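You operate a simulated robot arm through the tools that you are given. There is no shell and no other tool. Be economical: measure what you need, move in short steps, check, and stop when the job is done.

You are at the controls of a simulated two-armed robot. One attempt, no reset.

TASK
Shake the sieve till the shaker's lamp lights, then put it back.
Fine: clamp it first; shaker off before the clamp comes up.
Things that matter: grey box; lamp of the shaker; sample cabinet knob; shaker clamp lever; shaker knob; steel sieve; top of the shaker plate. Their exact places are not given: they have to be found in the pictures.

Only the result counts: the job must be done as asked and must still hold three seconds after the hand-in. Knocking over, shifting, dropping, spilling or breaking anything else fails it.

THE ROBOT
Two 7-joint arms with fingered hands on one trunk, on a base that drives. Base frame: it is fixed to the floor where the robot stands at the start and does not move with it; the origin is under the middle of the robot, x ahead of it, y to its left, z up. Units: mm, degrees, N and s.
The left shoulder is at the start at [29, 125, 1307], the right one opposite. With the tool pointing down near the work surface each hand reaches from about 100 to 800 mm from the robot's upright axis, wherever it stands, measured 20 degrees to its own side. Places, roughly: lamp of the shaker [500, -200, 900]; sample cabinet knob [300, 0, 700]; shaker clamp lever [600, -100, 1000]; shaker knob [400, -200, 900]; top of the shaker plate [500, -100, 900]. Payload 3.6 kg a hand.
The TCP of each hand is the grasp point between the finger pads, 34 mm short of the fingertips. In the tool frame z runs along the fingers and y along their closing line. Largest opening 116 mm; the body of the gripper starts 40 mm behind the TCP. The gripper is a hand of 5 fingers: y runs from the thumb to the fingers, the wrist lies at [-16, -160, -164] in the tool frame, and closing takes about 1.5 s.
Orientation is told as [roll, pitch, yaw] about the base's x, y, z axes, in that order, counted from this pose: with the fingers straight down and the wrist toward the robot, the tool's x, y and z point along [0, 1, 0], [1, 0, 0] and [0, 0, -1] of the base frame.

THE INTERFACE
- The arms move only by the tool jog_arm. It takes "left_steps", "right_steps" or both (then of equal length, played together; a hand with none holds still); each is a list of rows, each an object of numbers (a shift or turn left out is 0, a gripper value left out holds the last): "tx", "ty", "tz": the shift along the base's x, y, z in units of 250 mm (1.0 is 250 mm); "rx", "ry", "rz": the turn, a rotation vector about the base's x, y, z in units of 45 degrees (1.0 is 45 degrees); "grip": the gripper command, from -1 (shut) to 1 (fully open), values between in proportion. In form: [{"tx": .., "ty": .., "tz": .., "rx": .., "ry": .., "rz": .., "grip": ..}, ...]. A call has 1 to 20 rows; each row is the pose to reach, as a shift and turn from the pose commanded when the call began. A call with a number of a shift or a turn outside -1 to 1 is refused whole. A row lasts 0.2 s, in which the tool goes at most 50 mm and 8.6 degrees; a call with a longer step from one row to the next is refused whole, and so is a gripper value outside its range. A pose out of reach is approached as far as the arm can. The call stops where the force on the tool passes 90 N (or 10 N more than at its start, if that is more) or the arm is blocked; 0.2 s more then pass. Each finger travels about 153 mm/s and halts on what it meets, pressing with about 30 N; the grip force reading is that of the motor and also rises with nothing between the fingers. The clock runs only during rows and for 0.2 s after the last one: add rows that repeat a pose to give the fingers time. The reply holds the time, the measured pose of the TCP, the force on the tool along the base axes, the opening and the grip force, in the units named above and with some noise, with the torque about the TCP (base axes, N m) and any sound that the robot's microphone picked up.
- Cameras (640 x 400 px; columns grow to the right, rows downward): "scene" is now at [107.4, -3, 1477.7]; the picture's right is [-0.05, -1.00, -0.00], its down [-0.61, 0.03, -0.79] and it looks along [0.79, -0.04, -0.61] (base axes); focal length 214 px, centre (320, 200). "left" rides on the left gripper at [-69, -134, -110] in its tool frame; the picture's right is [-0.77, -0.19, 0.61], its down [0.59, -0.58, 0.57] and it looks along [0.25, 0.79, 0.55] (tool axes); focal length 256 px, centre (320, 200). "right" rides on the right gripper at [69, -134, -110] in its tool frame; the picture's right is [-0.77, 0.19, -0.61], its down [-0.59, -0.58, 0.57] and it looks along [-0.25, 0.80, 0.55] (tool axes); focal length 256 px, centre (320, 200).
- camera(camera): a new picture of that camera. The clock stands still meanwhile.
- move_column(by): slides the trunk up (or, below 0, down) by that many mm; the arms and the scene camera ride with it, the base frame stays. It gives what a move gives, with no picture.
- steer(legs): drives the robot by 1 to 6 legs, each [ahead, turn to the left] in mm and degrees, along the robot's own axes; the way and the turn of a leg run together, so that a leg with both is an arc; at most 1500 mm and 180 degrees a leg. The arms and the cameras ride along, it lands a little off, and it stops where it bumps. It gives what a move gives.
- hand_shape(shape, hand): the hand has 5 fingers and takes this shape, open, in about a second: jaw (thumb against the fingers, like two jaws); tri (thumb and two fingers); tip (a fingertip pinch); poke (one finger out to press); point (the index stretched); flat (the hand flat); cup (the hand cupped); fist (a fist). The gripper value then closes the fingers along that shape, each until it touches; the sizes above hold for jaw. It gives what a move gives, with no picture.
- pan_tilt(pan, tilt): turns the head with the scene camera to pan (to the left, within 86 degrees either way) and tilt (down, from -29 to 69), counted from straight ahead of the robot. It gives what a move gives.
- measure_at(camera, pixels): for up to 12 pixels [column, row] of the newest picture of that camera ("zoom" is the newest enlarged one), the place [x, y, z] in the base frame of the surface seen there, good to about 3 mm. The clock stands still meanwhile.
- zoom(camera, box): a new picture of the part [left, top, right, bottom] of that camera's present view, enlarged. The clock stands still meanwhile.
- finish_job(): hands the job in; it is judged then, once.

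Keep the steps short. Do not move on a guess: measure, check each grasp and each placing, and mend mistakes. In all there are 80 turns and 62 pictures (those below and enlarged ones count). Leave the grippers open and the arms clear of the work at the hand-in unless told otherwise, and finish with a single line.

The tools are called after "Call:" as name(argument=value, ...) on one line, values as JSON. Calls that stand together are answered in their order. jog_arm: Moves the arms, as the interface text tells. Its arguments: {"type":"object","properties":{"left_steps":{"type":"array","items":{"type":"object","properties":{"tx":{"type":"number"},"ty":{"type":"number"},"tz":{"type":"number"},"rx":{"type":"number"},"ry":{"type":"number"},"rz":{"type":"number"},"grip":{"type":"number"}}}},"right_steps":{"type":"array","items":{"type":"object","properties":{"tx":{"type":"number"},"ty":{"type":"number"},"tz":{"type":"number"},"rx":{"type":"number"},"ry":{"type":"number"},"rz":{"type":"number"},"grip":{"type":"number"}}}}},"required":[]} The other tools are called the same way: move_column (by) slides the trunk up or down; hand_shape (shape, hand) gives the hand a shape; steer (legs) drives the base; pan_tilt (pan, tilt) turns the head that bears the scene camera; camera (camera) takes a picture; measure_at (camera, pixels) gives the place of the surface under pixels of a picture; zoom (camera, box) takes an enlarged picture of a part of a camera's view; finish_job () hands the job in.

At the start:

```text
time: 0.0
left_ee_pos: [465.7, 122.7, 1344.8]
left_ee_rot: [0.0, 0.0, 0.1]
left_wrist_force: [-0.6, -0.7, -0.4]
left_moment: [-0.01, 0.0, 0.0]
left_width: 115.7
left_gripper_force: 0.1
left_shape: jaw
right_ee_pos: [451.0, -267.9, 1320.2]
right_ee_rot: [0.1, 0.0, 0.0]
right_wrist_force: [1.0, 0.6, -0.6]
right_moment: [-0.01, 0.0, 0.0]
right_width: 115.9
right_gripper_force: 0.0
right_shape: jaw
trunk travel left (down, up): [-500.0, 262.0]
robot x, y, heading: [-0.9, 0.2, -0.0]
head pan, tilt: [-3.1, 37.6]
```

scene: 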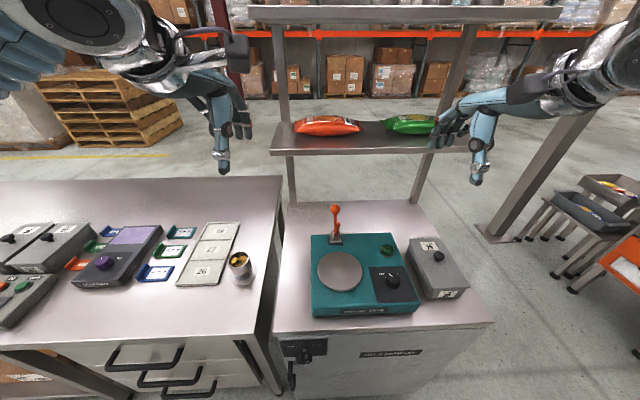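
right: 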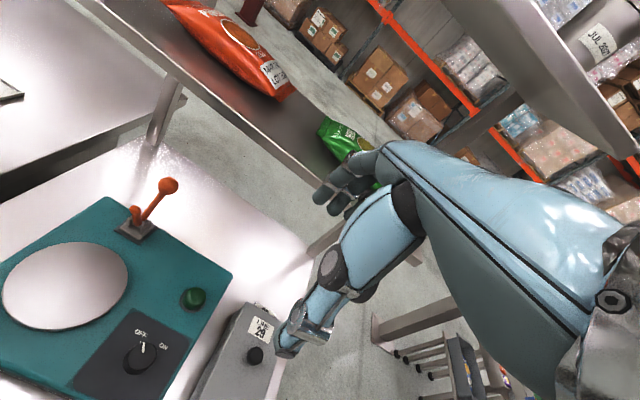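
left: 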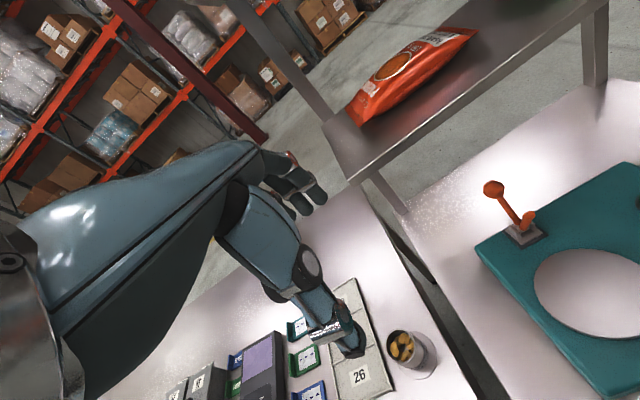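

I start by enlarging the work area: shaker at (365,275), cabinet front at (300,350), and the can at (240,265).

Call:
zoom(camera="scene", box=[270, 190, 510, 340])

Call:
zoom(camera="scene", box=[0, 190, 280, 365])

Call:
zoom(camera="scene", box=[230, 300, 390, 400])

```text
2.67 times, centred on (390, 265) of scene
```

zoom: 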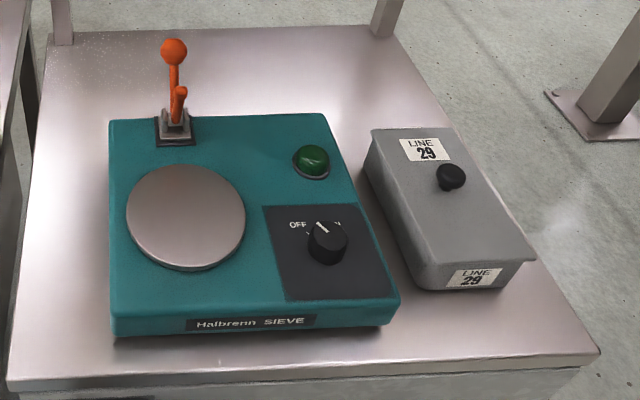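

```text
2.29 times, centred on (140, 278) of scene
```

zoom: 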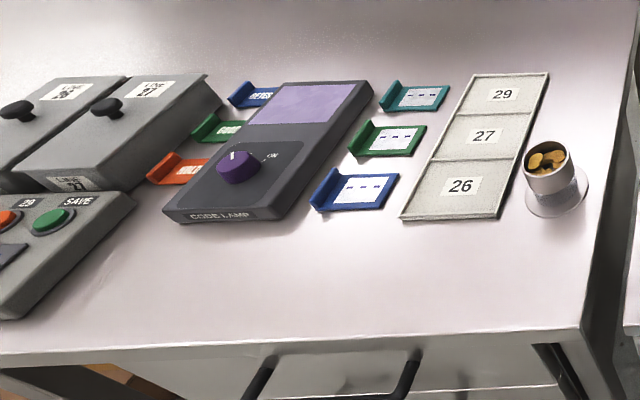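

```text
4.00 times, centred on (310, 350) of scene
```

zoom: 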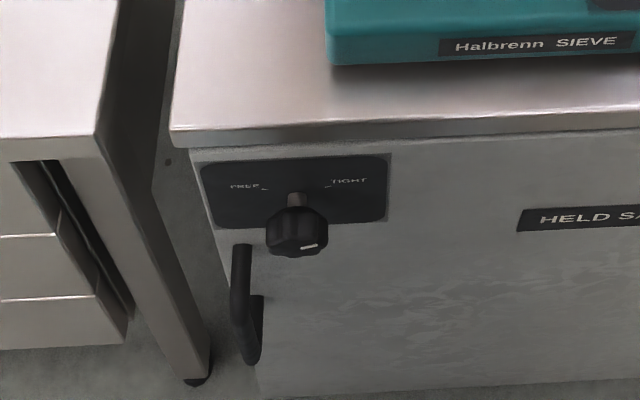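

Next I measure the main features and enlarge the can and the grey box.

Call:
zoom(camera="scene", box=[210, 235, 274, 295])

Call:
measure_at(camera="scene", pixels=[[340, 270], [317, 270], [363, 270], [335, 210], [337, 238], [387, 251], [393, 281], [439, 256], [420, 240], [446, 291], [304, 357], [291, 375]])

Call:
measure_at(camera="zoom", pixels=[[320, 150], [320, 250], [250, 200], [380, 200]])

```text
6.67 times, centred on (242, 265) of scene
```

zoom: 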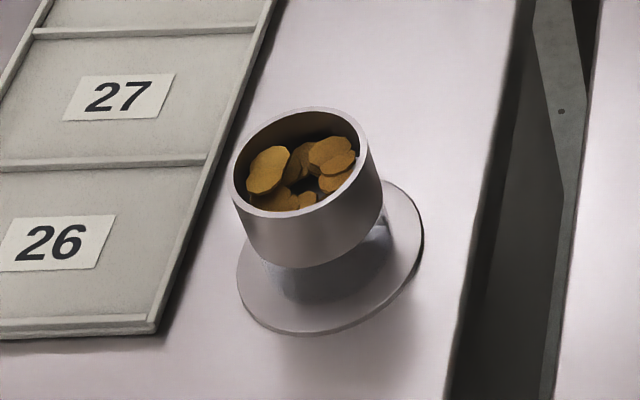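

```text
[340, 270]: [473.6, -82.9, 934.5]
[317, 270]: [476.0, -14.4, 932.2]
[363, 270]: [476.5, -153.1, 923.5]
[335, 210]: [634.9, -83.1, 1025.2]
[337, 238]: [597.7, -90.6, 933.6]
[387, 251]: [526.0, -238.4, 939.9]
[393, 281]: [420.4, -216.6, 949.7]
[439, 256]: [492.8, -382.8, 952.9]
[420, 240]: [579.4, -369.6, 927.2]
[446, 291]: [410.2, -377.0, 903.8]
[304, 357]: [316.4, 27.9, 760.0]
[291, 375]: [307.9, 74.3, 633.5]
```

```text
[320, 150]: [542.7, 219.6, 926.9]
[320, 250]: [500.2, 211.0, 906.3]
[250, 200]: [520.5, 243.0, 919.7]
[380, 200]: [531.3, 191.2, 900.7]
```

I enlarge the can in the left hand's view to see what it is and what it stands on.

Call:
zoom(camera="left", box=[360, 310, 456, 390])

Call:
measure_at(camera="zoom", pixels=[[200, 230], [270, 150], [350, 250], [340, 370], [470, 360], [390, 430]])

Call:
zoom(camera="right", box=[0, 160, 280, 400])

```text
5.00 times, centred on (408, 350) of left
```

zoom: 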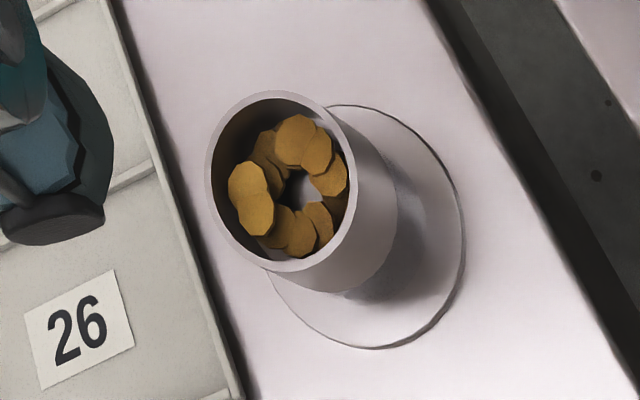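

```text
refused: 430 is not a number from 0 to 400
```

```text
1.67 times, centred on (140, 280) of right
```

zoom: 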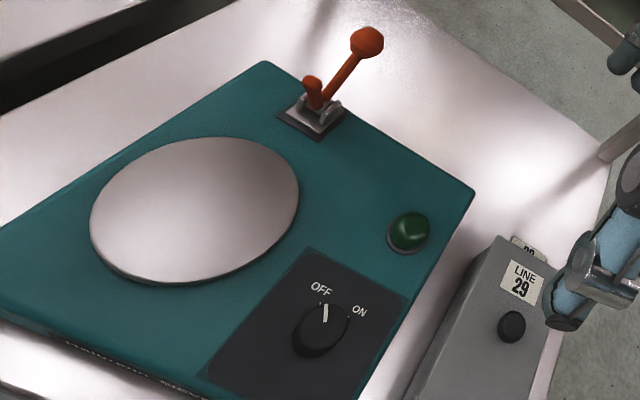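

I need to know whether the disc is part of the can. I'll measure points on both from the left camera.

Call:
zoom(camera="left", box=[360, 310, 456, 390])

Call:
measure_at(camera="zoom", pixels=[[209, 170], [345, 200], [290, 95], [285, 266], [375, 346], [462, 230], [350, 107], [420, 240], [370, 240], [300, 180], [500, 330]])

```text
5.00 times, centred on (408, 350) of left
```

zoom: 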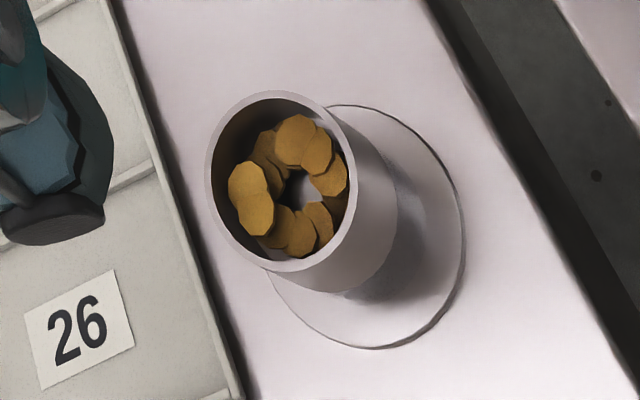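

```text
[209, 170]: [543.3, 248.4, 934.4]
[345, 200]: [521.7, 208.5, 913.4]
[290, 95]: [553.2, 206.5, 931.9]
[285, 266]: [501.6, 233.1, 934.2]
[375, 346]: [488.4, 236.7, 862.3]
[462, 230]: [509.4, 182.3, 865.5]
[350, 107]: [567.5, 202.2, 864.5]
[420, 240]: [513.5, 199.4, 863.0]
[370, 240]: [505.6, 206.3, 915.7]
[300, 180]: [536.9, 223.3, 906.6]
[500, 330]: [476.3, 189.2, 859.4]
```

The can's rim is at z≈935 and the thin disc beneath is at z≈865. I want a side view, so I lower the left hand to its left with the fingers tilted forward, staying high above the table.

Call:
jog_arm(left_steps=[{"ty": 0.1, "tz": -0.12, "ry": -0.16}, {"ty": 0.2, "tz": -0.24, "ry": -0.32}, {"ty": 0.3, "tz": -0.36, "ry": -0.48}, {"ty": 0.4, "tz": -0.48, "ry": -0.64}, {"ty": 0.5, "tz": -0.6, "ry": -0.8}, {"ty": 0.6, "tz": -0.72, "ry": -0.95}, {"tx": -0.06, "ty": 0.72, "tz": -0.84, "ry": -1}, {"tx": -0.12, "ty": 0.84, "tz": -0.96, "ry": -1}])

Call:
jog_arm(left_steps=[{"tz": -0.14}, {"tz": -0.28}])

Call:
camera(camera="left")

```text
time: 1.8
left_ee_pos: [434.6, 333.6, 1106.1]
left_ee_rot: [-0.1, -45.1, 0.3]
left_wrist_force: [0.0, -0.3, 0.2]
left_moment: [-0.04, -0.01, -0.03]
left_width: 116.0
left_gripper_force: 0.1
left_shape: jaw
left hand out of reach, approached as far as the arm can: row 3, 4, 5
right_ee_pos: [451.7, -265.9, 1319.5]
right_ee_rot: [0.0, -0.1, 0.1]
right_wrist_force: [0.7, 0.8, -0.4]
right_moment: [-0.03, -0.01, -0.04]
right_width: 116.1
right_gripper_force: 0.1
right_shape: jaw
trunk travel left (down, up): [-500.0, 262.0]
robot x, y, heading: [0.7, 1.0, 0.1]
head pan, tilt: [-3.1, 37.6]
```

```text
time: 2.4
left_ee_pos: [435.0, 332.1, 1035.1]
left_ee_rot: [-0.1, -45.0, 0.1]
left_wrist_force: [-0.7, 0.6, -0.3]
left_moment: [-0.02, 0.01, 0.02]
left_width: 115.9
left_gripper_force: 0.2
left_shape: jaw
right_ee_pos: [451.2, -267.5, 1320.1]
right_ee_rot: [-0.1, -0.1, 0.1]
right_wrist_force: [-0.1, 0.6, 0.4]
right_moment: [0.01, 0.02, 0.02]
right_width: 115.9
right_gripper_force: 0.0
right_shape: jaw
trunk travel left (down, up): [-500.0, 262.0]
robot x, y, heading: [3.0, 1.6, 0.0]
head pan, tilt: [-3.1, 37.6]
```

```text
51 pictures are left
```

left: 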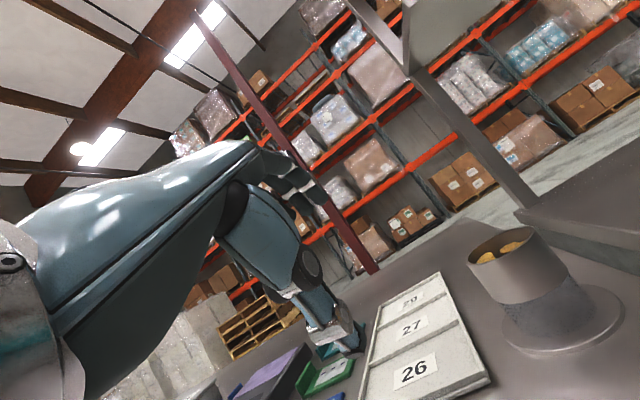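

It has a steel collar with mesh below it, so this is the sieve. I enlarge it to look at the foot.

Call:
zoom(camera="left", box=[450, 210, 640, 370])

Call:
measure_at(camera="zoom", pixels=[[220, 190], [310, 250], [440, 240], [560, 300], [200, 310], [300, 350], [250, 120], [100, 380], [620, 370], [270, 200]])

```text
2.50 times, centred on (545, 290) of left
```

zoom: 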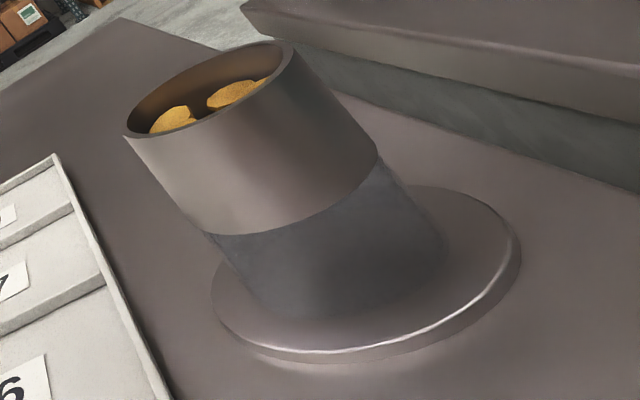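

```text
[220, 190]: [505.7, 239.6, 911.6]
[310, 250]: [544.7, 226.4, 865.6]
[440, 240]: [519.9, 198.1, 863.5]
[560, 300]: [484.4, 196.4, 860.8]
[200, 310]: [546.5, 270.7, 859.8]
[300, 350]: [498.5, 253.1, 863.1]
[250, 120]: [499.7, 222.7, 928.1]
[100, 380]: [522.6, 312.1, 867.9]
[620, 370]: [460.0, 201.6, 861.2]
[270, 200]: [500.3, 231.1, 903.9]
```

So the sieve is one piece with a collar (⌀≈57, z 895–935), mesh and a flange. Its axis is at about (527,221). I turn the left hand upright and bring it above the sieve at z≈1060.

Call:
jog_arm(left_steps=[{"tz": 0.1, "ry": 0.16}, {"tx": 0.06, "ty": -0.08, "tz": 0.1, "ry": 0.32}, {"tx": 0.12, "ty": -0.16, "tz": 0.1, "ry": 0.48}, {"tx": 0.19, "ty": -0.24, "tz": 0.1, "ry": 0.64}, {"tx": 0.25, "ty": -0.32, "tz": 0.1, "ry": 0.8}, {"tx": 0.31, "ty": -0.38, "tz": 0.1, "ry": 0.95}, {"tx": 0.368, "ty": -0.444, "tz": 0.1, "ry": 1}, {"tx": 0.368, "ty": -0.444, "tz": 0.1, "ry": 1, "grip": 1}])

Call:
camera(camera="left")

Call:
camera(camera="scene")

```text
time: 4.2
left_ee_pos: [525.8, 221.5, 1059.6]
left_ee_rot: [0.0, 0.1, 0.0]
left_wrist_force: [-0.2, 0.6, 0.6]
left_moment: [0.01, 0.0, 0.04]
left_width: 116.1
left_gripper_force: 0.0
left_shape: jaw
right_ee_pos: [451.5, -267.6, 1320.3]
right_ee_rot: [0.0, 0.0, 0.1]
right_wrist_force: [0.0, 0.8, 0.3]
right_moment: [0.0, 0.02, 0.0]
right_width: 116.1
right_gripper_force: 0.0
right_shape: jaw
trunk travel left (down, up): [-500.0, 262.0]
robot x, y, heading: [0.9, -0.0, 0.1]
head pan, tilt: [-3.1, 37.6]
```

```text
49 pictures are left
```

left: 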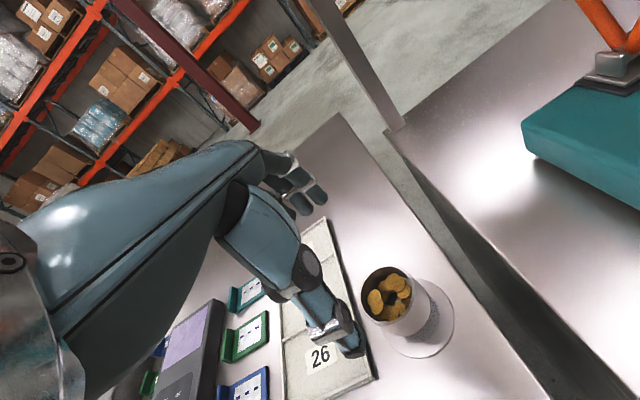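

```text
48 pictures are left
```

scene: 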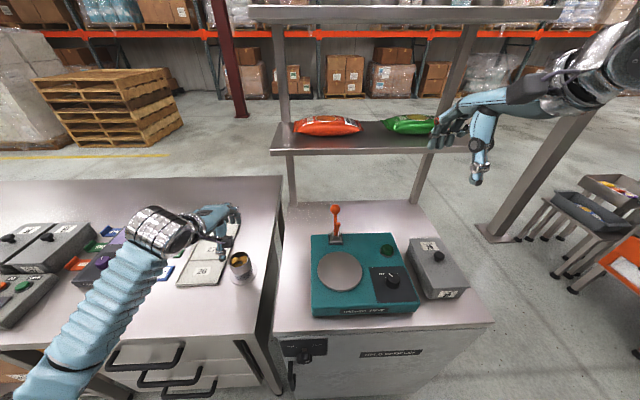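

The hand hangs over the sieve as computed. I go down in two stages, 95 mm first and then a check.

Call:
jog_arm(left_steps=[{"tz": -0.15}, {"tz": -0.3}, {"tz": -0.38}])

Call:
camera(camera="left")

```text
time: 5.0
left_ee_pos: [525.2, 222.3, 964.4]
left_ee_rot: [-0.1, -0.1, 0.1]
left_wrist_force: [0.6, 0.4, -0.7]
left_moment: [0.03, 0.02, -0.01]
left_width: 115.9
left_gripper_force: 0.0
left_shape: jaw
right_ee_pos: [453.0, -265.9, 1320.0]
right_ee_rot: [0.0, 0.0, 0.1]
right_wrist_force: [-0.2, -0.5, 0.0]
right_moment: [-0.01, -0.01, -0.05]
right_width: 115.8
right_gripper_force: 0.1
right_shape: jaw
trunk travel left (down, up): [-500.0, 262.0]
robot x, y, heading: [2.2, 4.0, -0.2]
head pan, tilt: [-3.1, 37.6]
```

```text
47 pictures are left
```

left: 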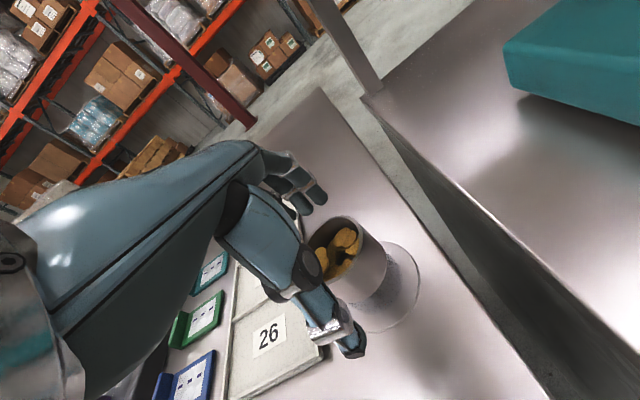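

The collar sits between thumb (350,340) and fingers (310,195). I go down 48 mm more, then check before closing.

Call:
jog_arm(left_steps=[{"tz": -0.1}, {"tz": -0.19}])

Call:
zoom(camera="left", box=[220, 130, 460, 380])

Call:
zoom(camera="scene", box=[180, 190, 300, 300])

```text
time: 5.6
left_ee_pos: [526.2, 220.3, 916.3]
left_ee_rot: [0.0, 0.0, 0.1]
left_wrist_force: [0.3, 0.9, -0.4]
left_moment: [-0.01, 0.01, 0.02]
left_width: 115.8
left_gripper_force: 0.2
left_shape: jaw
right_ee_pos: [451.0, -267.0, 1320.0]
right_ee_rot: [0.0, 0.1, 0.1]
right_wrist_force: [0.3, -0.1, -0.2]
right_moment: [0.02, 0.01, 0.05]
right_width: 116.0
right_gripper_force: 0.0
right_shape: jaw
trunk travel left (down, up): [-500.0, 262.0]
robot x, y, heading: [-1.0, 3.9, -0.0]
head pan, tilt: [-3.1, 37.6]
```

```text
1.60 times, centred on (340, 255) of left
```

zoom: 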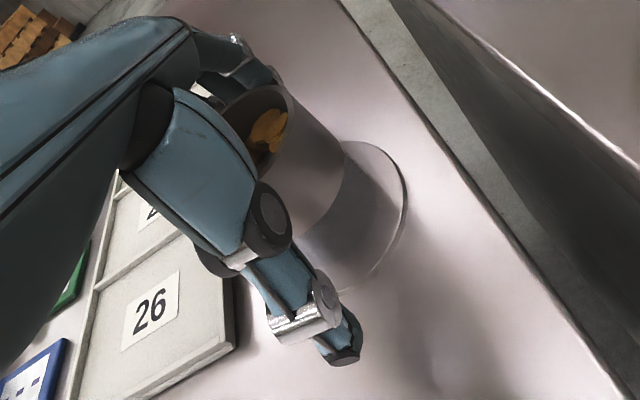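

```text
3.64 times, centred on (240, 245) of scene
```

zoom: 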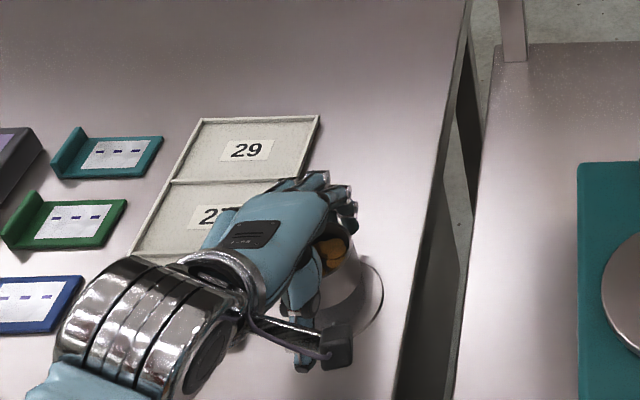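

I measure the thumb tip and fingertips to check they are centred on the sieve in y.

Call:
measure_at(camera="left", pixels=[[348, 342], [340, 320], [325, 250], [310, 185], [322, 170], [336, 205], [352, 290], [370, 260]])

```text
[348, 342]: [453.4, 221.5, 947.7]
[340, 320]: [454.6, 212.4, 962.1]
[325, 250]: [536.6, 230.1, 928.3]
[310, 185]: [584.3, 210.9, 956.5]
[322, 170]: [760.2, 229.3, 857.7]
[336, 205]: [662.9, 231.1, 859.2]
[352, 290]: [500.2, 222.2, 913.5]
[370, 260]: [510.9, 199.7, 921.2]
```

They are aligned in y (≈217–221). I close the hand here.

Call:
jog_arm(left_steps=[{"tz": -0.02, "grip": 0.5}, {"tz": -0.02, "grip": 0.2}, {"tz": -0.02, "grip": 0}, {"tz": -0.02, "grip": -0.3}, {"tz": -0.02, "grip": -0.6}, {"tz": -0.02, "grip": -1}, {"tz": -0.02, "grip": -1}, {"tz": -0.02, "grip": -1}, {"tz": -0.02, "grip": -1}])

Call:
zoom(camera="left", box=[220, 130, 460, 380])

```text
time: 7.6
left_ee_pos: [526.3, 221.5, 912.4]
left_ee_rot: [0.0, 0.0, 0.1]
left_wrist_force: [-1.4, -0.6, 5.2]
left_moment: [-0.01, -0.29, -0.03]
left_width: 63.9
left_gripper_force: 30.4
left_shape: jaw
right_ee_pos: [451.4, -267.0, 1320.1]
right_ee_rot: [0.0, -0.1, 0.1]
right_wrist_force: [0.1, 1.2, 0.1]
right_moment: [-0.02, 0.02, 0.01]
right_width: 116.0
right_gripper_force: 0.0
right_shape: jaw
trunk travel left (down, up): [-500.0, 262.0]
robot x, y, heading: [-0.8, -0.1, 0.1]
head pan, tilt: [-3.1, 37.6]
```

```text
1.60 times, centred on (340, 255) of left
```

zoom: 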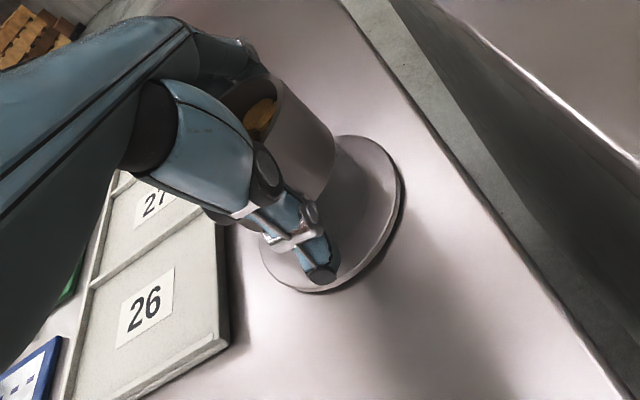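

Width holds at 64 mm with 30 N, so I have the collar. I lift 20 mm and look.

Call:
jog_arm(left_steps=[{"tz": 0.03}, {"tz": 0.06}, {"tz": 0.08}])

Call:
zoom(camera="left", box=[220, 130, 460, 380])

```text
time: 8.4
left_ee_pos: [525.3, 220.7, 931.9]
left_ee_rot: [0.0, 0.1, 0.0]
left_wrist_force: [0.6, 0.3, -3.0]
left_moment: [0.0, 0.01, 0.0]
left_width: 64.0
left_gripper_force: 29.6
left_shape: jaw
right_ee_pos: [452.9, -266.8, 1320.3]
right_ee_rot: [0.0, 0.0, 0.0]
right_wrist_force: [-0.1, 0.0, -0.2]
right_moment: [0.01, -0.02, -0.01]
right_width: 116.1
right_gripper_force: 0.1
right_shape: jaw
trunk travel left (down, up): [-500.0, 262.0]
robot x, y, heading: [-1.2, 0.3, 0.2]
head pan, tilt: [-3.1, 37.6]
```

```text
1.60 times, centred on (340, 255) of left
```

zoom: 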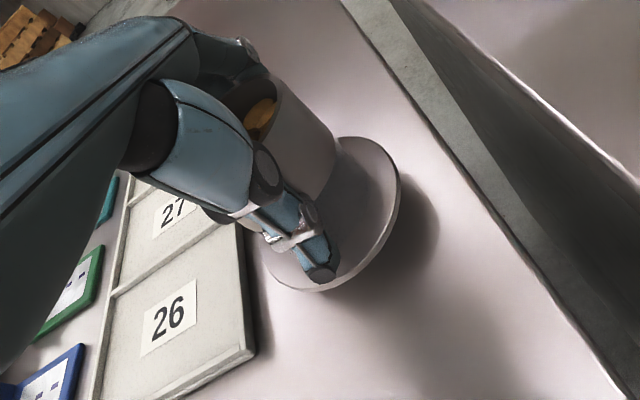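

The whole sieve came up, flange included (≈3 N), leaving no mark behind. Home is the hand at (526,221,912). Before carrying it over I measure the plate and the clamp with a close scene zoom.

Call:
zoom(camera="scene", box=[300, 195, 412, 300])

Call:
measure_at(camera="zoom", pixels=[[99, 290], [357, 290], [228, 225], [228, 365], [218, 60], [212, 130], [225, 140], [222, 190], [225, 255], [195, 260], [250, 260], [205, 285]])

```text
3.81 times, centred on (356, 248) of scene
```

zoom: 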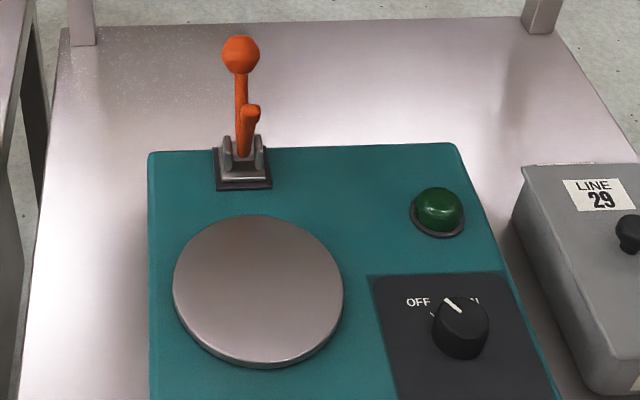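

```text
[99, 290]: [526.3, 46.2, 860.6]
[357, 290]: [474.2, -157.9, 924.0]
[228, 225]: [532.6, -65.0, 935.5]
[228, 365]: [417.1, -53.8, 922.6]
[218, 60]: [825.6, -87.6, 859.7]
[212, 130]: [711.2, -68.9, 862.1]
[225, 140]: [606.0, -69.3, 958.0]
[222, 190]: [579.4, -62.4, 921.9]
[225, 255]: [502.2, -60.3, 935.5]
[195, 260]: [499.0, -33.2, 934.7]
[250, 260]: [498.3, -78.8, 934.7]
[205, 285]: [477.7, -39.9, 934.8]
```

Call:
measure_at(camera="zoom", pixels=[[177, 290], [340, 290], [262, 218], [255, 358], [240, 55], [241, 95], [251, 108], [247, 145], [243, 182], [438, 205], [461, 320], [455, 307]])

Call:
zoom(camera="right", box=[100, 160, 220, 260])

Call:
measure_at(camera="zoom", pixels=[[362, 135], [270, 255], [195, 285], [195, 310], [150, 370], [230, 330]])

```text
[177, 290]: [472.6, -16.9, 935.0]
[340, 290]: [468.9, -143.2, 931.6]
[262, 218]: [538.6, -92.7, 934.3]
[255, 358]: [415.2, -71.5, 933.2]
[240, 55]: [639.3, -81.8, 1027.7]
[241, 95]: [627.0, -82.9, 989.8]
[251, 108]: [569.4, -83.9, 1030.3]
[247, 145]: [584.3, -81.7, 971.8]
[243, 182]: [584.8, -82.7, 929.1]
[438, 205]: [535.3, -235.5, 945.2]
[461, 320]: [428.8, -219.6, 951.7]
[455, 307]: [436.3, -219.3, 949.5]
```

```text
4.00 times, centred on (160, 210) of right
```

zoom: 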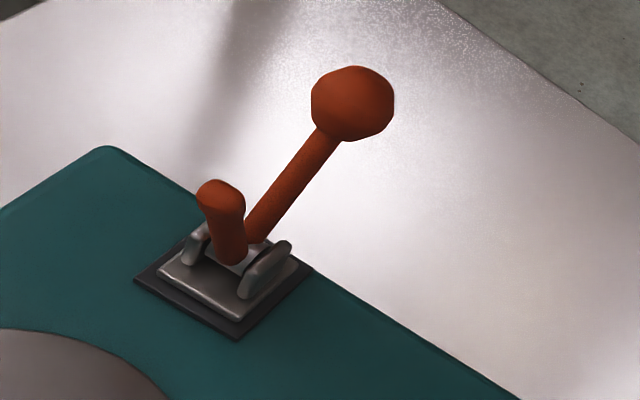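

```text
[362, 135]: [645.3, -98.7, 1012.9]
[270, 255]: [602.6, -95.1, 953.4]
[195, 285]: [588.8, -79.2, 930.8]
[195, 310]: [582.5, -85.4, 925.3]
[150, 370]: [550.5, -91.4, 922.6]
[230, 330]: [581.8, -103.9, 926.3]
```

Plate centre is (475,-81), top z≈934.5, radius ≈63. The clamp pivots at about (592,-82,950). Its ball is at (640,-82,1027), and a short arm will swing down onto the flange. Now I lift the sieve and carry it towards the plate.

Call:
jog_arm(left_steps=[{"tz": 0.15}, {"tz": 0.3}, {"tz": 0.45}, {"tz": 0.6}, {"ty": -0.12, "tz": 0.6}, {"tx": -0.05, "ty": -0.26, "tz": 0.6}, {"tx": -0.1, "ty": -0.4, "tz": 0.6}, {"tx": -0.15, "ty": -0.54, "tz": 0.6}, {"tx": -0.2, "ty": -0.68, "tz": 0.6}, {"tx": -0.2, "ty": -0.82, "tz": 0.6}, {"tx": -0.2, "ty": -0.94, "tz": 0.6}])

Call:
jog_arm(left_steps=[{"ty": -0.1}, {"ty": -0.2}, {"ty": -0.268}, {"ty": -0.268}])

Call:
camera(camera="left")

Call:
camera(camera="scene")

```text
time: 10.8
left_ee_pos: [477.2, -14.8, 1083.1]
left_ee_rot: [0.1, 0.0, 0.0]
left_wrist_force: [-0.2, -0.5, -3.4]
left_moment: [0.01, 0.01, 0.03]
left_width: 63.8
left_gripper_force: 29.5
left_shape: jaw
right_ee_pos: [453.1, -269.1, 1320.2]
right_ee_rot: [0.0, 0.0, -0.1]
right_wrist_force: [0.5, 0.1, -0.5]
right_moment: [0.02, 0.0, 0.02]
right_width: 115.9
right_gripper_force: 0.1
right_shape: jaw
trunk travel left (down, up): [-500.0, 262.0]
robot x, y, heading: [1.2, 1.9, 0.1]
head pan, tilt: [-3.1, 37.6]
```

```text
time: 11.8
left_ee_pos: [476.5, -77.9, 1082.5]
left_ee_rot: [0.1, 0.0, 0.1]
left_wrist_force: [0.2, 0.8, -2.9]
left_moment: [-0.03, 0.05, 0.0]
left_width: 63.7
left_gripper_force: 30.1
left_shape: jaw
right_ee_pos: [451.4, -266.9, 1320.0]
right_ee_rot: [0.1, -0.1, 0.1]
right_wrist_force: [-0.4, -0.1, 0.2]
right_moment: [0.01, 0.01, -0.01]
right_width: 115.7
right_gripper_force: 0.0
right_shape: jaw
trunk travel left (down, up): [-500.0, 262.0]
robot x, y, heading: [1.4, -4.2, 0.1]
head pan, tilt: [-3.1, 37.6]
```

```text
40 pictures are left
```

left: 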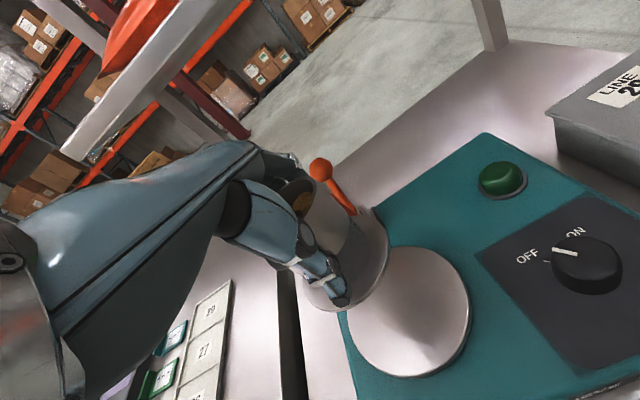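

```text
39 pictures are left
```

scene: 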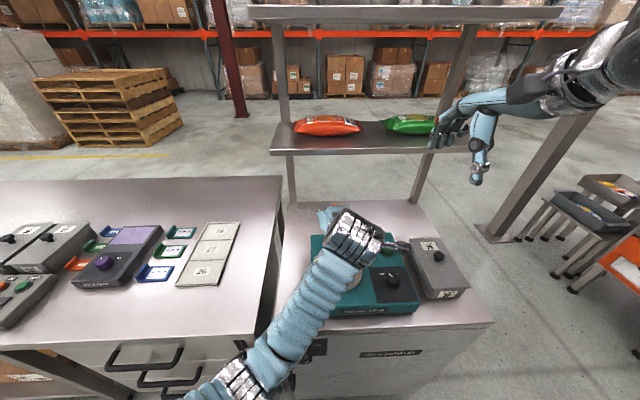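

I measure the flange edge points and the plate from the left picture to find the sieve's axis relative to the hand.

Call:
measure_at(camera="left", pixels=[[386, 250], [376, 282], [372, 213], [382, 230], [360, 298], [312, 302], [350, 235], [335, 200], [440, 370], [400, 320]])

```text
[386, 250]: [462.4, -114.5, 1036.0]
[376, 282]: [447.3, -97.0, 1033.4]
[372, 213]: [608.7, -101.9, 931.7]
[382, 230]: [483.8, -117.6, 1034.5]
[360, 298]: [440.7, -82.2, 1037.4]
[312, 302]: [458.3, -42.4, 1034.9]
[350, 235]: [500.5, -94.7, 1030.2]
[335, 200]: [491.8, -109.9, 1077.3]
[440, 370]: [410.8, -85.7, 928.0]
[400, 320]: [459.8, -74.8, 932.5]
```

The sieve axis is at about (481,-77), so I shift (-6,-4) and descend to z≈993, leaving about 7 mm of gap.

Call:
jog_arm(left_steps=[{"tx": -0.024, "ty": -0.016, "tz": -0.1}, {"tx": -0.024, "ty": -0.016, "tz": -0.2}, {"tx": -0.024, "ty": -0.016, "tz": -0.3}, {"tx": -0.024, "ty": -0.016, "tz": -0.356}, {"tx": -0.024, "ty": -0.016, "tz": -0.356}])

Call:
camera(camera="left")

```text
time: 13.2
left_ee_pos: [498.7, -74.7, 1020.6]
left_ee_rot: [2.4, -4.9, -0.1]
left_wrist_force: [-0.2, 0.1, -2.4]
left_moment: [-0.04, 0.05, 0.04]
left_width: 63.8
left_gripper_force: 29.7
left_shape: jaw
right_ee_pos: [453.0, -267.2, 1318.1]
right_ee_rot: [0.0, 0.0, 0.1]
right_wrist_force: [-0.3, 0.7, 0.2]
right_moment: [0.02, 0.01, 0.03]
right_width: 116.1
right_gripper_force: 0.1
right_shape: jaw
trunk travel left (down, up): [-500.0, 262.0]
robot x, y, heading: [3.3, -2.2, -0.1]
head pan, tilt: [-3.1, 37.6]
stopped in row 5 (left hand): the arm was blocked; the commanded pose is now the measured one
```

```text
38 pictures are left
```

left: 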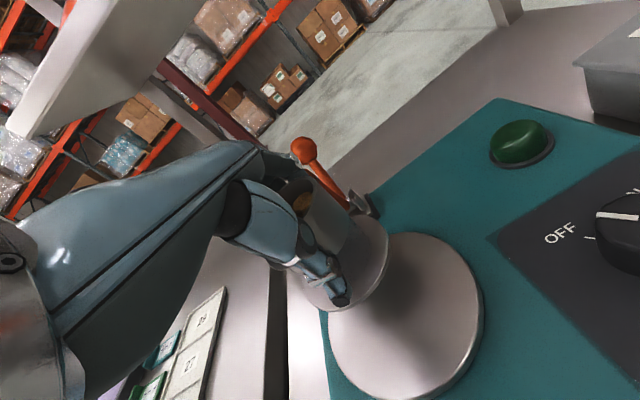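

The arm got blocked: the hand is pushed to (499,-75,1021) and tilted 5°. Before anything else, I look down at the arm with the scene camera.

Call:
pan_tilt(pan=0, tilt=62)

Call:
camera(camera="scene")

```text
time: 14.1
left_ee_pos: [498.4, -73.8, 1020.0]
left_ee_rot: [2.4, -4.7, -0.2]
left_wrist_force: [-0.4, 0.2, -3.6]
left_moment: [-0.02, 0.05, 0.01]
left_width: 63.8
left_gripper_force: 30.5
left_shape: jaw
right_ee_pos: [451.6, -268.4, 1320.4]
right_ee_rot: [0.0, 0.0, 0.1]
right_wrist_force: [-1.0, 0.3, -0.3]
right_moment: [-0.01, 0.0, -0.02]
right_width: 115.9
right_gripper_force: 0.0
right_shape: jaw
trunk travel left (down, up): [-500.0, 262.0]
robot x, y, heading: [-0.8, -0.7, 0.1]
head pan, tilt: [0.0, 62.0]
```

```text
37 pictures are left
```

scene: 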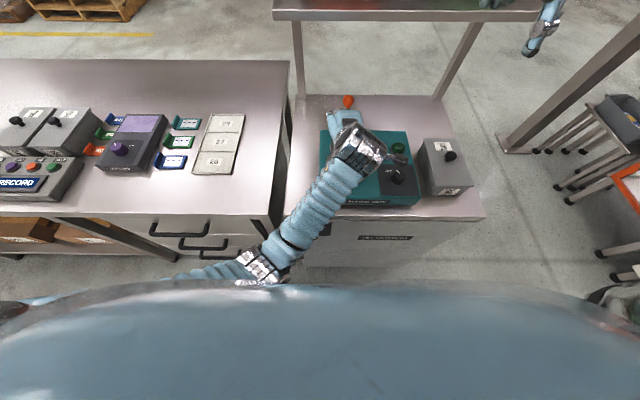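

I measure the elbow and forearm to see what they touch: the elbow joint at (258,262), the forearm at (310,215), and the table edge near (290,222).

Call:
measure_at(camera="scene", pixels=[[258, 262], [285, 240], [310, 210], [335, 180], [280, 262], [215, 270], [360, 150], [325, 219], [230, 216], [320, 235]])

```text
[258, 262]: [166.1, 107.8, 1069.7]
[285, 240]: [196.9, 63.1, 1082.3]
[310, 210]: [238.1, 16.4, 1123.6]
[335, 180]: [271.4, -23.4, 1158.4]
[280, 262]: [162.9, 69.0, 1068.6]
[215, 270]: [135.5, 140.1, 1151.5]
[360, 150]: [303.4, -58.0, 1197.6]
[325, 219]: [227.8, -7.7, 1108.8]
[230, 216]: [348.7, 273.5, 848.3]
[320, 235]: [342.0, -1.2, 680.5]
```

The elbow (165,105,1060) is jammed against the robot's chest rather than the table. I'll raise the sieve, straighten the hand, and back the base off about 120 mm to give the elbow room.

Call:
jog_arm(left_steps=[{"tz": 0.1}, {"tx": -0.04, "tz": 0.2, "rx": -0.03, "ry": 0.06}, {"tx": -0.09, "tz": 0.3, "rx": -0.053, "ry": 0.107}, {"tx": -0.09, "tz": 0.3, "rx": -0.053, "ry": 0.107}])

Call:
steer(legs=[[-120, 0]])

```text
time: 15.0
left_ee_pos: [493.9, -15.1, 1069.2]
left_ee_rot: [8.2, -1.4, 3.2]
left_wrist_force: [0.7, 1.0, -4.5]
left_moment: [-0.03, 0.04, -0.03]
left_width: 63.6
left_gripper_force: 30.2
left_shape: jaw
right_ee_pos: [452.1, -266.7, 1321.8]
right_ee_rot: [0.0, 0.0, 0.1]
right_wrist_force: [0.3, -0.5, -0.9]
right_moment: [0.0, -0.02, 0.0]
right_width: 115.9
right_gripper_force: 0.0
right_shape: jaw
trunk travel left (down, up): [-500.0, 262.0]
robot x, y, heading: [-2.2, 1.7, 0.4]
head pan, tilt: [0.0, 62.0]
stopped in row 4 (left hand): the arm was blocked; the commanded pose is now the measured one
```

```text
time: 16.2
left_ee_pos: [408.3, -14.8, 1059.1]
left_ee_rot: [8.1, 0.3, 3.4]
left_wrist_force: [-2.9, -0.8, -2.4]
left_moment: [0.05, -0.08, 0.01]
left_width: 63.6
left_gripper_force: 29.5
left_shape: jaw
right_ee_pos: [373.1, -265.2, 1312.8]
right_ee_rot: [0.1, 1.4, 0.4]
right_wrist_force: [-1.9, 0.0, 1.6]
right_moment: [-0.01, -0.07, 0.01]
right_width: 116.0
right_gripper_force: 0.0
right_shape: jaw
trunk travel left (down, up): [-500.0, 262.0]
robot x, y, heading: [-116.4, 1.2, 0.1]
head pan, tilt: [0.0, 62.0]
```

The base is back 115 mm. I check the arm's posture and the sieve.

Call:
camera(camera="left")

Call:
camera(camera="scene")

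```text
36 pictures are left
```

left: 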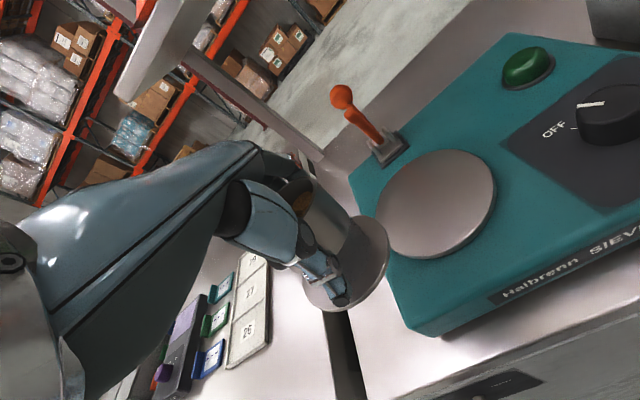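

```text
35 pictures are left
```

scene: 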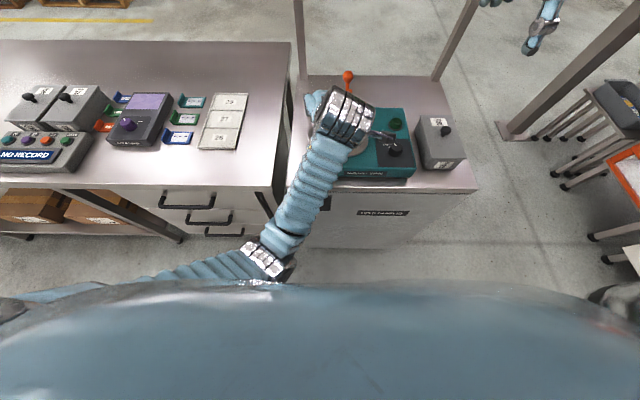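

The shaker lies ahead now. I straighten the hand while raising and extending it towards the plate.

Call:
jog_arm(left_steps=[{"tx": 0.08, "tz": 0.06, "rx": -0.06, "rz": -0.02}, {"tx": 0.16, "tz": 0.1, "rx": -0.12, "rz": -0.05}, {"tx": 0.23, "ty": -0.05, "tz": 0.1, "rx": -0.18, "rz": -0.075}, {"tx": 0.268, "ty": -0.15, "tz": 0.1, "rx": -0.18, "rz": -0.075}, {"tx": 0.268, "ty": -0.26, "tz": 0.1, "rx": -0.18, "rz": -0.075}, {"tx": 0.268, "ty": -0.26, "tz": 0.1, "rx": -0.18, "rz": -0.075}])

```text
time: 16.7
left_ee_pos: [408.7, 22.0, 1079.5]
left_ee_rot: [11.1, -1.1, 6.0]
left_wrist_force: [0.6, 1.2, -3.6]
left_moment: [-0.07, 0.04, -0.01]
left_width: 64.1
left_gripper_force: 30.5
left_shape: jaw
right_ee_pos: [324.1, -251.1, 1241.1]
right_ee_rot: [-5.2, 16.6, -2.1]
right_wrist_force: [-0.3, 0.2, -1.6]
right_moment: [0.03, 0.02, -0.02]
right_width: 115.9
right_gripper_force: 0.0
right_shape: jaw
trunk travel left (down, up): [-500.0, 262.0]
robot x, y, heading: [-115.6, 3.8, 0.5]
head pan, tilt: [0.0, 62.0]
stopped in row 2 (right hand): the arm was blocked; the commanded pose is now the measured one
```

Now the right hand has been displaced (z 1241, pitched 17°) and "blocked". I look at the right side before moving anything.

Call:
pan_tilt(pan=-30, tilt=40)

Call:
camera(camera="scene")

Call:
camera(camera="right")

```text
time: 17.6
left_ee_pos: [380.8, 0.6, 1093.7]
left_ee_rot: [7.5, -3.3, 3.4]
left_wrist_force: [1.4, 0.1, -3.1]
left_moment: [-0.02, 0.06, -0.02]
left_width: 63.6
left_gripper_force: 29.4
left_shape: jaw
right_ee_pos: [305.9, -257.2, 1301.0]
right_ee_rot: [-1.6, 3.2, 0.9]
right_wrist_force: [0.7, 0.6, 0.1]
right_moment: [0.02, 0.06, 0.0]
right_width: 116.0
right_gripper_force: 0.0
right_shape: jaw
trunk travel left (down, up): [-500.0, 262.0]
robot x, y, heading: [-116.1, -1.4, 0.4]
head pan, tilt: [-30.0, 40.0]
```

```text
34 pictures are left
```

scene: 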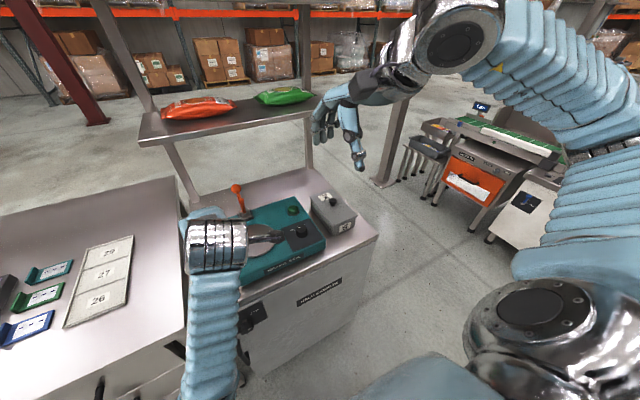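

```text
33 pictures are left
```

right: 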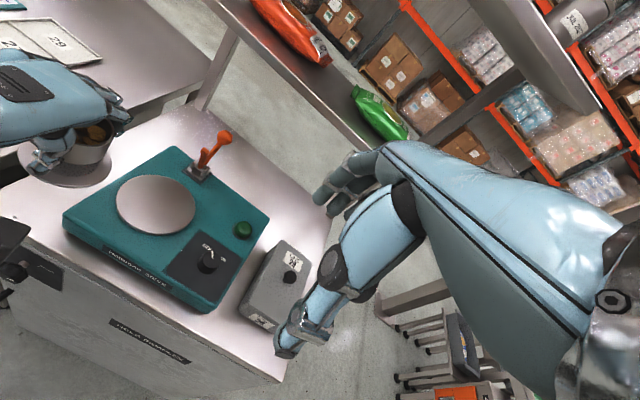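

The arms still seem to be swinging after the drive. I hold both for a second to let them settle and read the poses.

Call:
jog_arm(left_steps=[{"tz": 0.01}, {"tz": 0.01}, {"tz": 0.01}, {"tz": 0.01}, {"tz": 0.01}])

```text
time: 18.1
left_ee_pos: [354.5, 13.9, 1129.3]
left_ee_rot: [8.0, -8.8, 3.9]
left_wrist_force: [0.2, -0.2, -2.4]
left_moment: [-0.01, 0.04, -0.02]
left_width: 63.9
left_gripper_force: 29.6
left_shape: jaw
right_ee_pos: [263.5, -259.8, 1258.8]
right_ee_rot: [-3.4, 11.7, -2.2]
right_wrist_force: [1.1, -0.2, -0.3]
right_moment: [-0.02, 0.07, 0.01]
right_width: 115.7
right_gripper_force: 0.1
right_shape: jaw
trunk travel left (down, up): [-500.0, 262.0]
robot x, y, heading: [-114.8, 4.3, 0.2]
head pan, tilt: [-30.0, 40.0]
stopped in row 2 (right hand): the arm was blocked; the commanded pose is now the measured one
```

Both hands keep creeping back. I command both explicitly with a small forward move, the right one also up, to see how they follow.

Call:
jog_arm(left_steps=[{"tx": 0.04}, {"tx": 0.08}, {"tx": 0.12}, {"tx": 0.12}, {"tx": 0.12}], right_steps=[{"tx": 0.1, "tz": 0.05}, {"tx": 0.2, "tz": 0.1}, {"tx": 0.3, "tz": 0.15}, {"tx": 0.3, "tz": 0.15}, {"tx": 0.3, "tz": 0.15}])

```text
time: 18.5
left_ee_pos: [290.9, 17.7, 1138.6]
left_ee_rot: [9.5, -11.1, 3.8]
left_wrist_force: [2.5, 0.0, -1.3]
left_moment: [-0.01, 0.28, -0.01]
left_width: 63.9
left_gripper_force: 29.8
left_shape: jaw
right_ee_pos: [200.8, -251.5, 1283.2]
right_ee_rot: [-3.5, 6.9, -1.0]
right_wrist_force: [0.9, 2.8, -0.6]
right_moment: [-0.22, 0.02, -0.01]
right_width: 116.0
right_gripper_force: 0.1
right_shape: jaw
trunk travel left (down, up): [-500.0, 262.0]
robot x, y, heading: [-114.4, 1.0, 0.4]
head pan, tilt: [-30.0, 40.0]
stopped in row 1 (right hand): the arm was blocked; the commanded pose is now the measured one
```

The hands went back again although told to go forward. I need to know whether the base frame is still true, so I take a picture and measure fixed objects and the hands.

Call:
pan_tilt(pan=-10, tilt=50)

Call:
camera(camera="scene")

```text
time: 19.3
left_ee_pos: [310.3, 17.4, 1131.1]
left_ee_rot: [9.1, -9.8, 3.9]
left_wrist_force: [5.0, 2.5, -9.0]
left_moment: [-0.11, 0.08, -0.06]
left_width: 63.8
left_gripper_force: 30.1
left_shape: jaw
right_ee_pos: [222.7, -245.2, 1278.7]
right_ee_rot: [-2.3, 6.5, 0.9]
right_wrist_force: [1.3, 7.0, 9.1]
right_moment: [-0.34, 0.04, 0.12]
right_width: 115.8
right_gripper_force: 0.0
right_shape: jaw
trunk travel left (down, up): [-500.0, 262.0]
robot x, y, heading: [-118.1, 1.8, 0.5]
head pan, tilt: [-10.0, 50.0]
```

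```text
32 pictures are left
```

scene: 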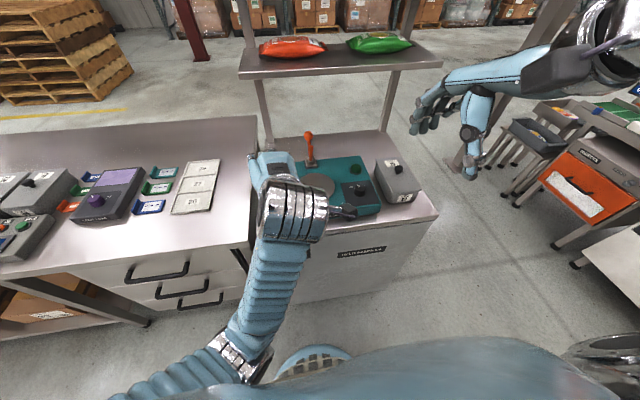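

Call:
measure_at(camera="scene", pixels=[[309, 145], [357, 187], [398, 166], [195, 187], [470, 170], [468, 110], [250, 160], [285, 210], [240, 355], [312, 355], [265, 280], [420, 370]])

```text
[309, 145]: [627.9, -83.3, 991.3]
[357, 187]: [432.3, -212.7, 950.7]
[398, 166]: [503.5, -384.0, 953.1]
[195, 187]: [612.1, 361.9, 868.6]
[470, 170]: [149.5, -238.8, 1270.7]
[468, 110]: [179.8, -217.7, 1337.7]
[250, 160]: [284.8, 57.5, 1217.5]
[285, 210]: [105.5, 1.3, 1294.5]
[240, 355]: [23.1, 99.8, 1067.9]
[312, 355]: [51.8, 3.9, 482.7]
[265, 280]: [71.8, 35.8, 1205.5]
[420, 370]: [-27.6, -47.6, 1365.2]
```

The base frame holds true: the lever still measures (628,-83,991). The hands have moved back by about twice the drive, which may be a one-time effect. I test with a pure hold of both hands.

Call:
jog_arm(left_steps=[{"tx": 0.0}, {"tx": 0.0}], right_steps=[{"tx": 0.0}, {"tx": 0.0}])

```text
time: 19.6
left_ee_pos: [318.5, 17.0, 1129.4]
left_ee_rot: [9.1, -9.6, 3.9]
left_wrist_force: [0.4, 0.0, -2.8]
left_moment: [-0.05, 0.04, -0.03]
left_width: 63.9
left_gripper_force: 30.2
left_shape: jaw
right_ee_pos: [230.3, -249.0, 1272.6]
right_ee_rot: [-4.2, 8.4, -0.3]
right_wrist_force: [-1.2, 0.4, -0.1]
right_moment: [-0.03, -0.03, 0.01]
right_width: 115.9
right_gripper_force: 0.1
right_shape: jaw
trunk travel left (down, up): [-500.0, 262.0]
robot x, y, heading: [-112.9, 2.4, 0.4]
head pan, tilt: [-10.0, 50.0]
stopped in row 1 (right hand): the arm was blocked; the commanded pose is now the measured one
```

Still marked blocked, but steady now. I move the right hand forward gently while the left holds.

Call:
jog_arm(right_steps=[{"tx": 0.04}, {"tx": 0.08}, {"tx": 0.14}, {"tx": 0.2}, {"tx": 0.26}, {"tx": 0.32}])

```text
time: 21.0
left_ee_pos: [318.7, 16.5, 1128.7]
left_ee_rot: [9.1, -9.5, 3.9]
left_wrist_force: [0.3, -0.1, -2.4]
left_moment: [0.0, 0.01, 0.01]
left_width: 63.7
left_gripper_force: 30.0
left_shape: jaw
right_ee_pos: [309.9, -250.9, 1274.6]
right_ee_rot: [-4.2, 8.4, -0.4]
right_wrist_force: [0.6, 0.8, 0.4]
right_moment: [-0.01, 0.0, 0.0]
right_width: 116.1
right_gripper_force: 0.1
right_shape: jaw
trunk travel left (down, up): [-500.0, 262.0]
robot x, y, heading: [-114.7, -1.2, 0.1]
head pan, tilt: [-10.0, 50.0]
```

Control is back: the right hand followed exactly. Now I straighten the left hand slowly while moving it forward, and level the right too.

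Call:
jog_arm(left_steps=[{"tx": 0.05, "rx": -0.05, "ry": 0.05, "rz": -0.02}, {"tx": 0.12, "rx": -0.1, "ry": 0.1, "rz": -0.04}, {"tx": 0.2, "rx": -0.15, "ry": 0.16, "rz": -0.06}, {"tx": 0.28, "rx": -0.2, "ry": 0.21, "rz": -0.087}, {"tx": 0.36, "rx": -0.2, "ry": 0.21, "rz": -0.087}, {"tx": 0.4, "rx": -0.2, "ry": 0.21, "rz": -0.087}], right_steps=[{"tx": 0.04, "rx": 0.02, "ry": -0.05}, {"tx": 0.08, "tz": 0.05, "rx": 0.05, "ry": -0.1}, {"tx": 0.1, "ty": -0.05, "tz": 0.1, "rx": 0.09, "ry": -0.15}, {"tx": 0.12, "ty": -0.1, "tz": 0.15, "rx": 0.09, "ry": -0.19}, {"tx": 0.12, "ty": -0.1, "tz": 0.18, "rx": 0.09, "ry": -0.19}, {"tx": 0.12, "ty": -0.1, "tz": 0.18, "rx": 0.09, "ry": -0.19}])

Call:
camera(camera="left")

```text
time: 22.4
left_ee_pos: [423.3, 30.4, 1128.0]
left_ee_rot: [2.4, 0.0, 1.7]
left_wrist_force: [0.4, -0.3, -3.1]
left_moment: [-0.01, 0.04, 0.0]
left_width: 63.2
left_gripper_force: 30.0
left_shape: jaw
right_ee_pos: [341.0, -277.5, 1318.1]
right_ee_rot: [0.0, -0.1, -0.1]
right_wrist_force: [0.9, 0.3, -0.2]
right_moment: [0.0, -0.01, 0.01]
right_width: 116.3
right_gripper_force: 0.0
right_shape: jaw
trunk travel left (down, up): [-500.0, 262.0]
robot x, y, heading: [-111.0, -0.7, 0.5]
head pan, tilt: [-10.0, 50.0]
```

```text
31 pictures are left
```

left: 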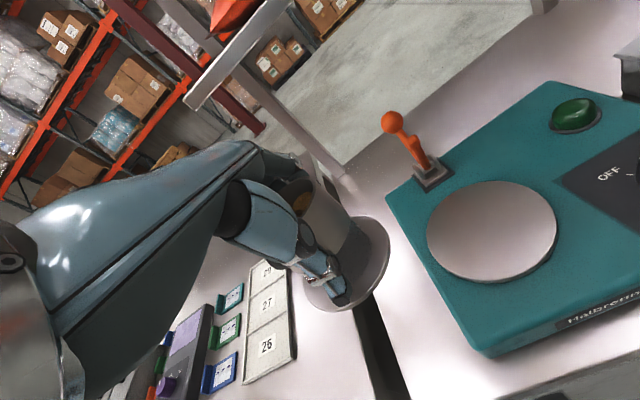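

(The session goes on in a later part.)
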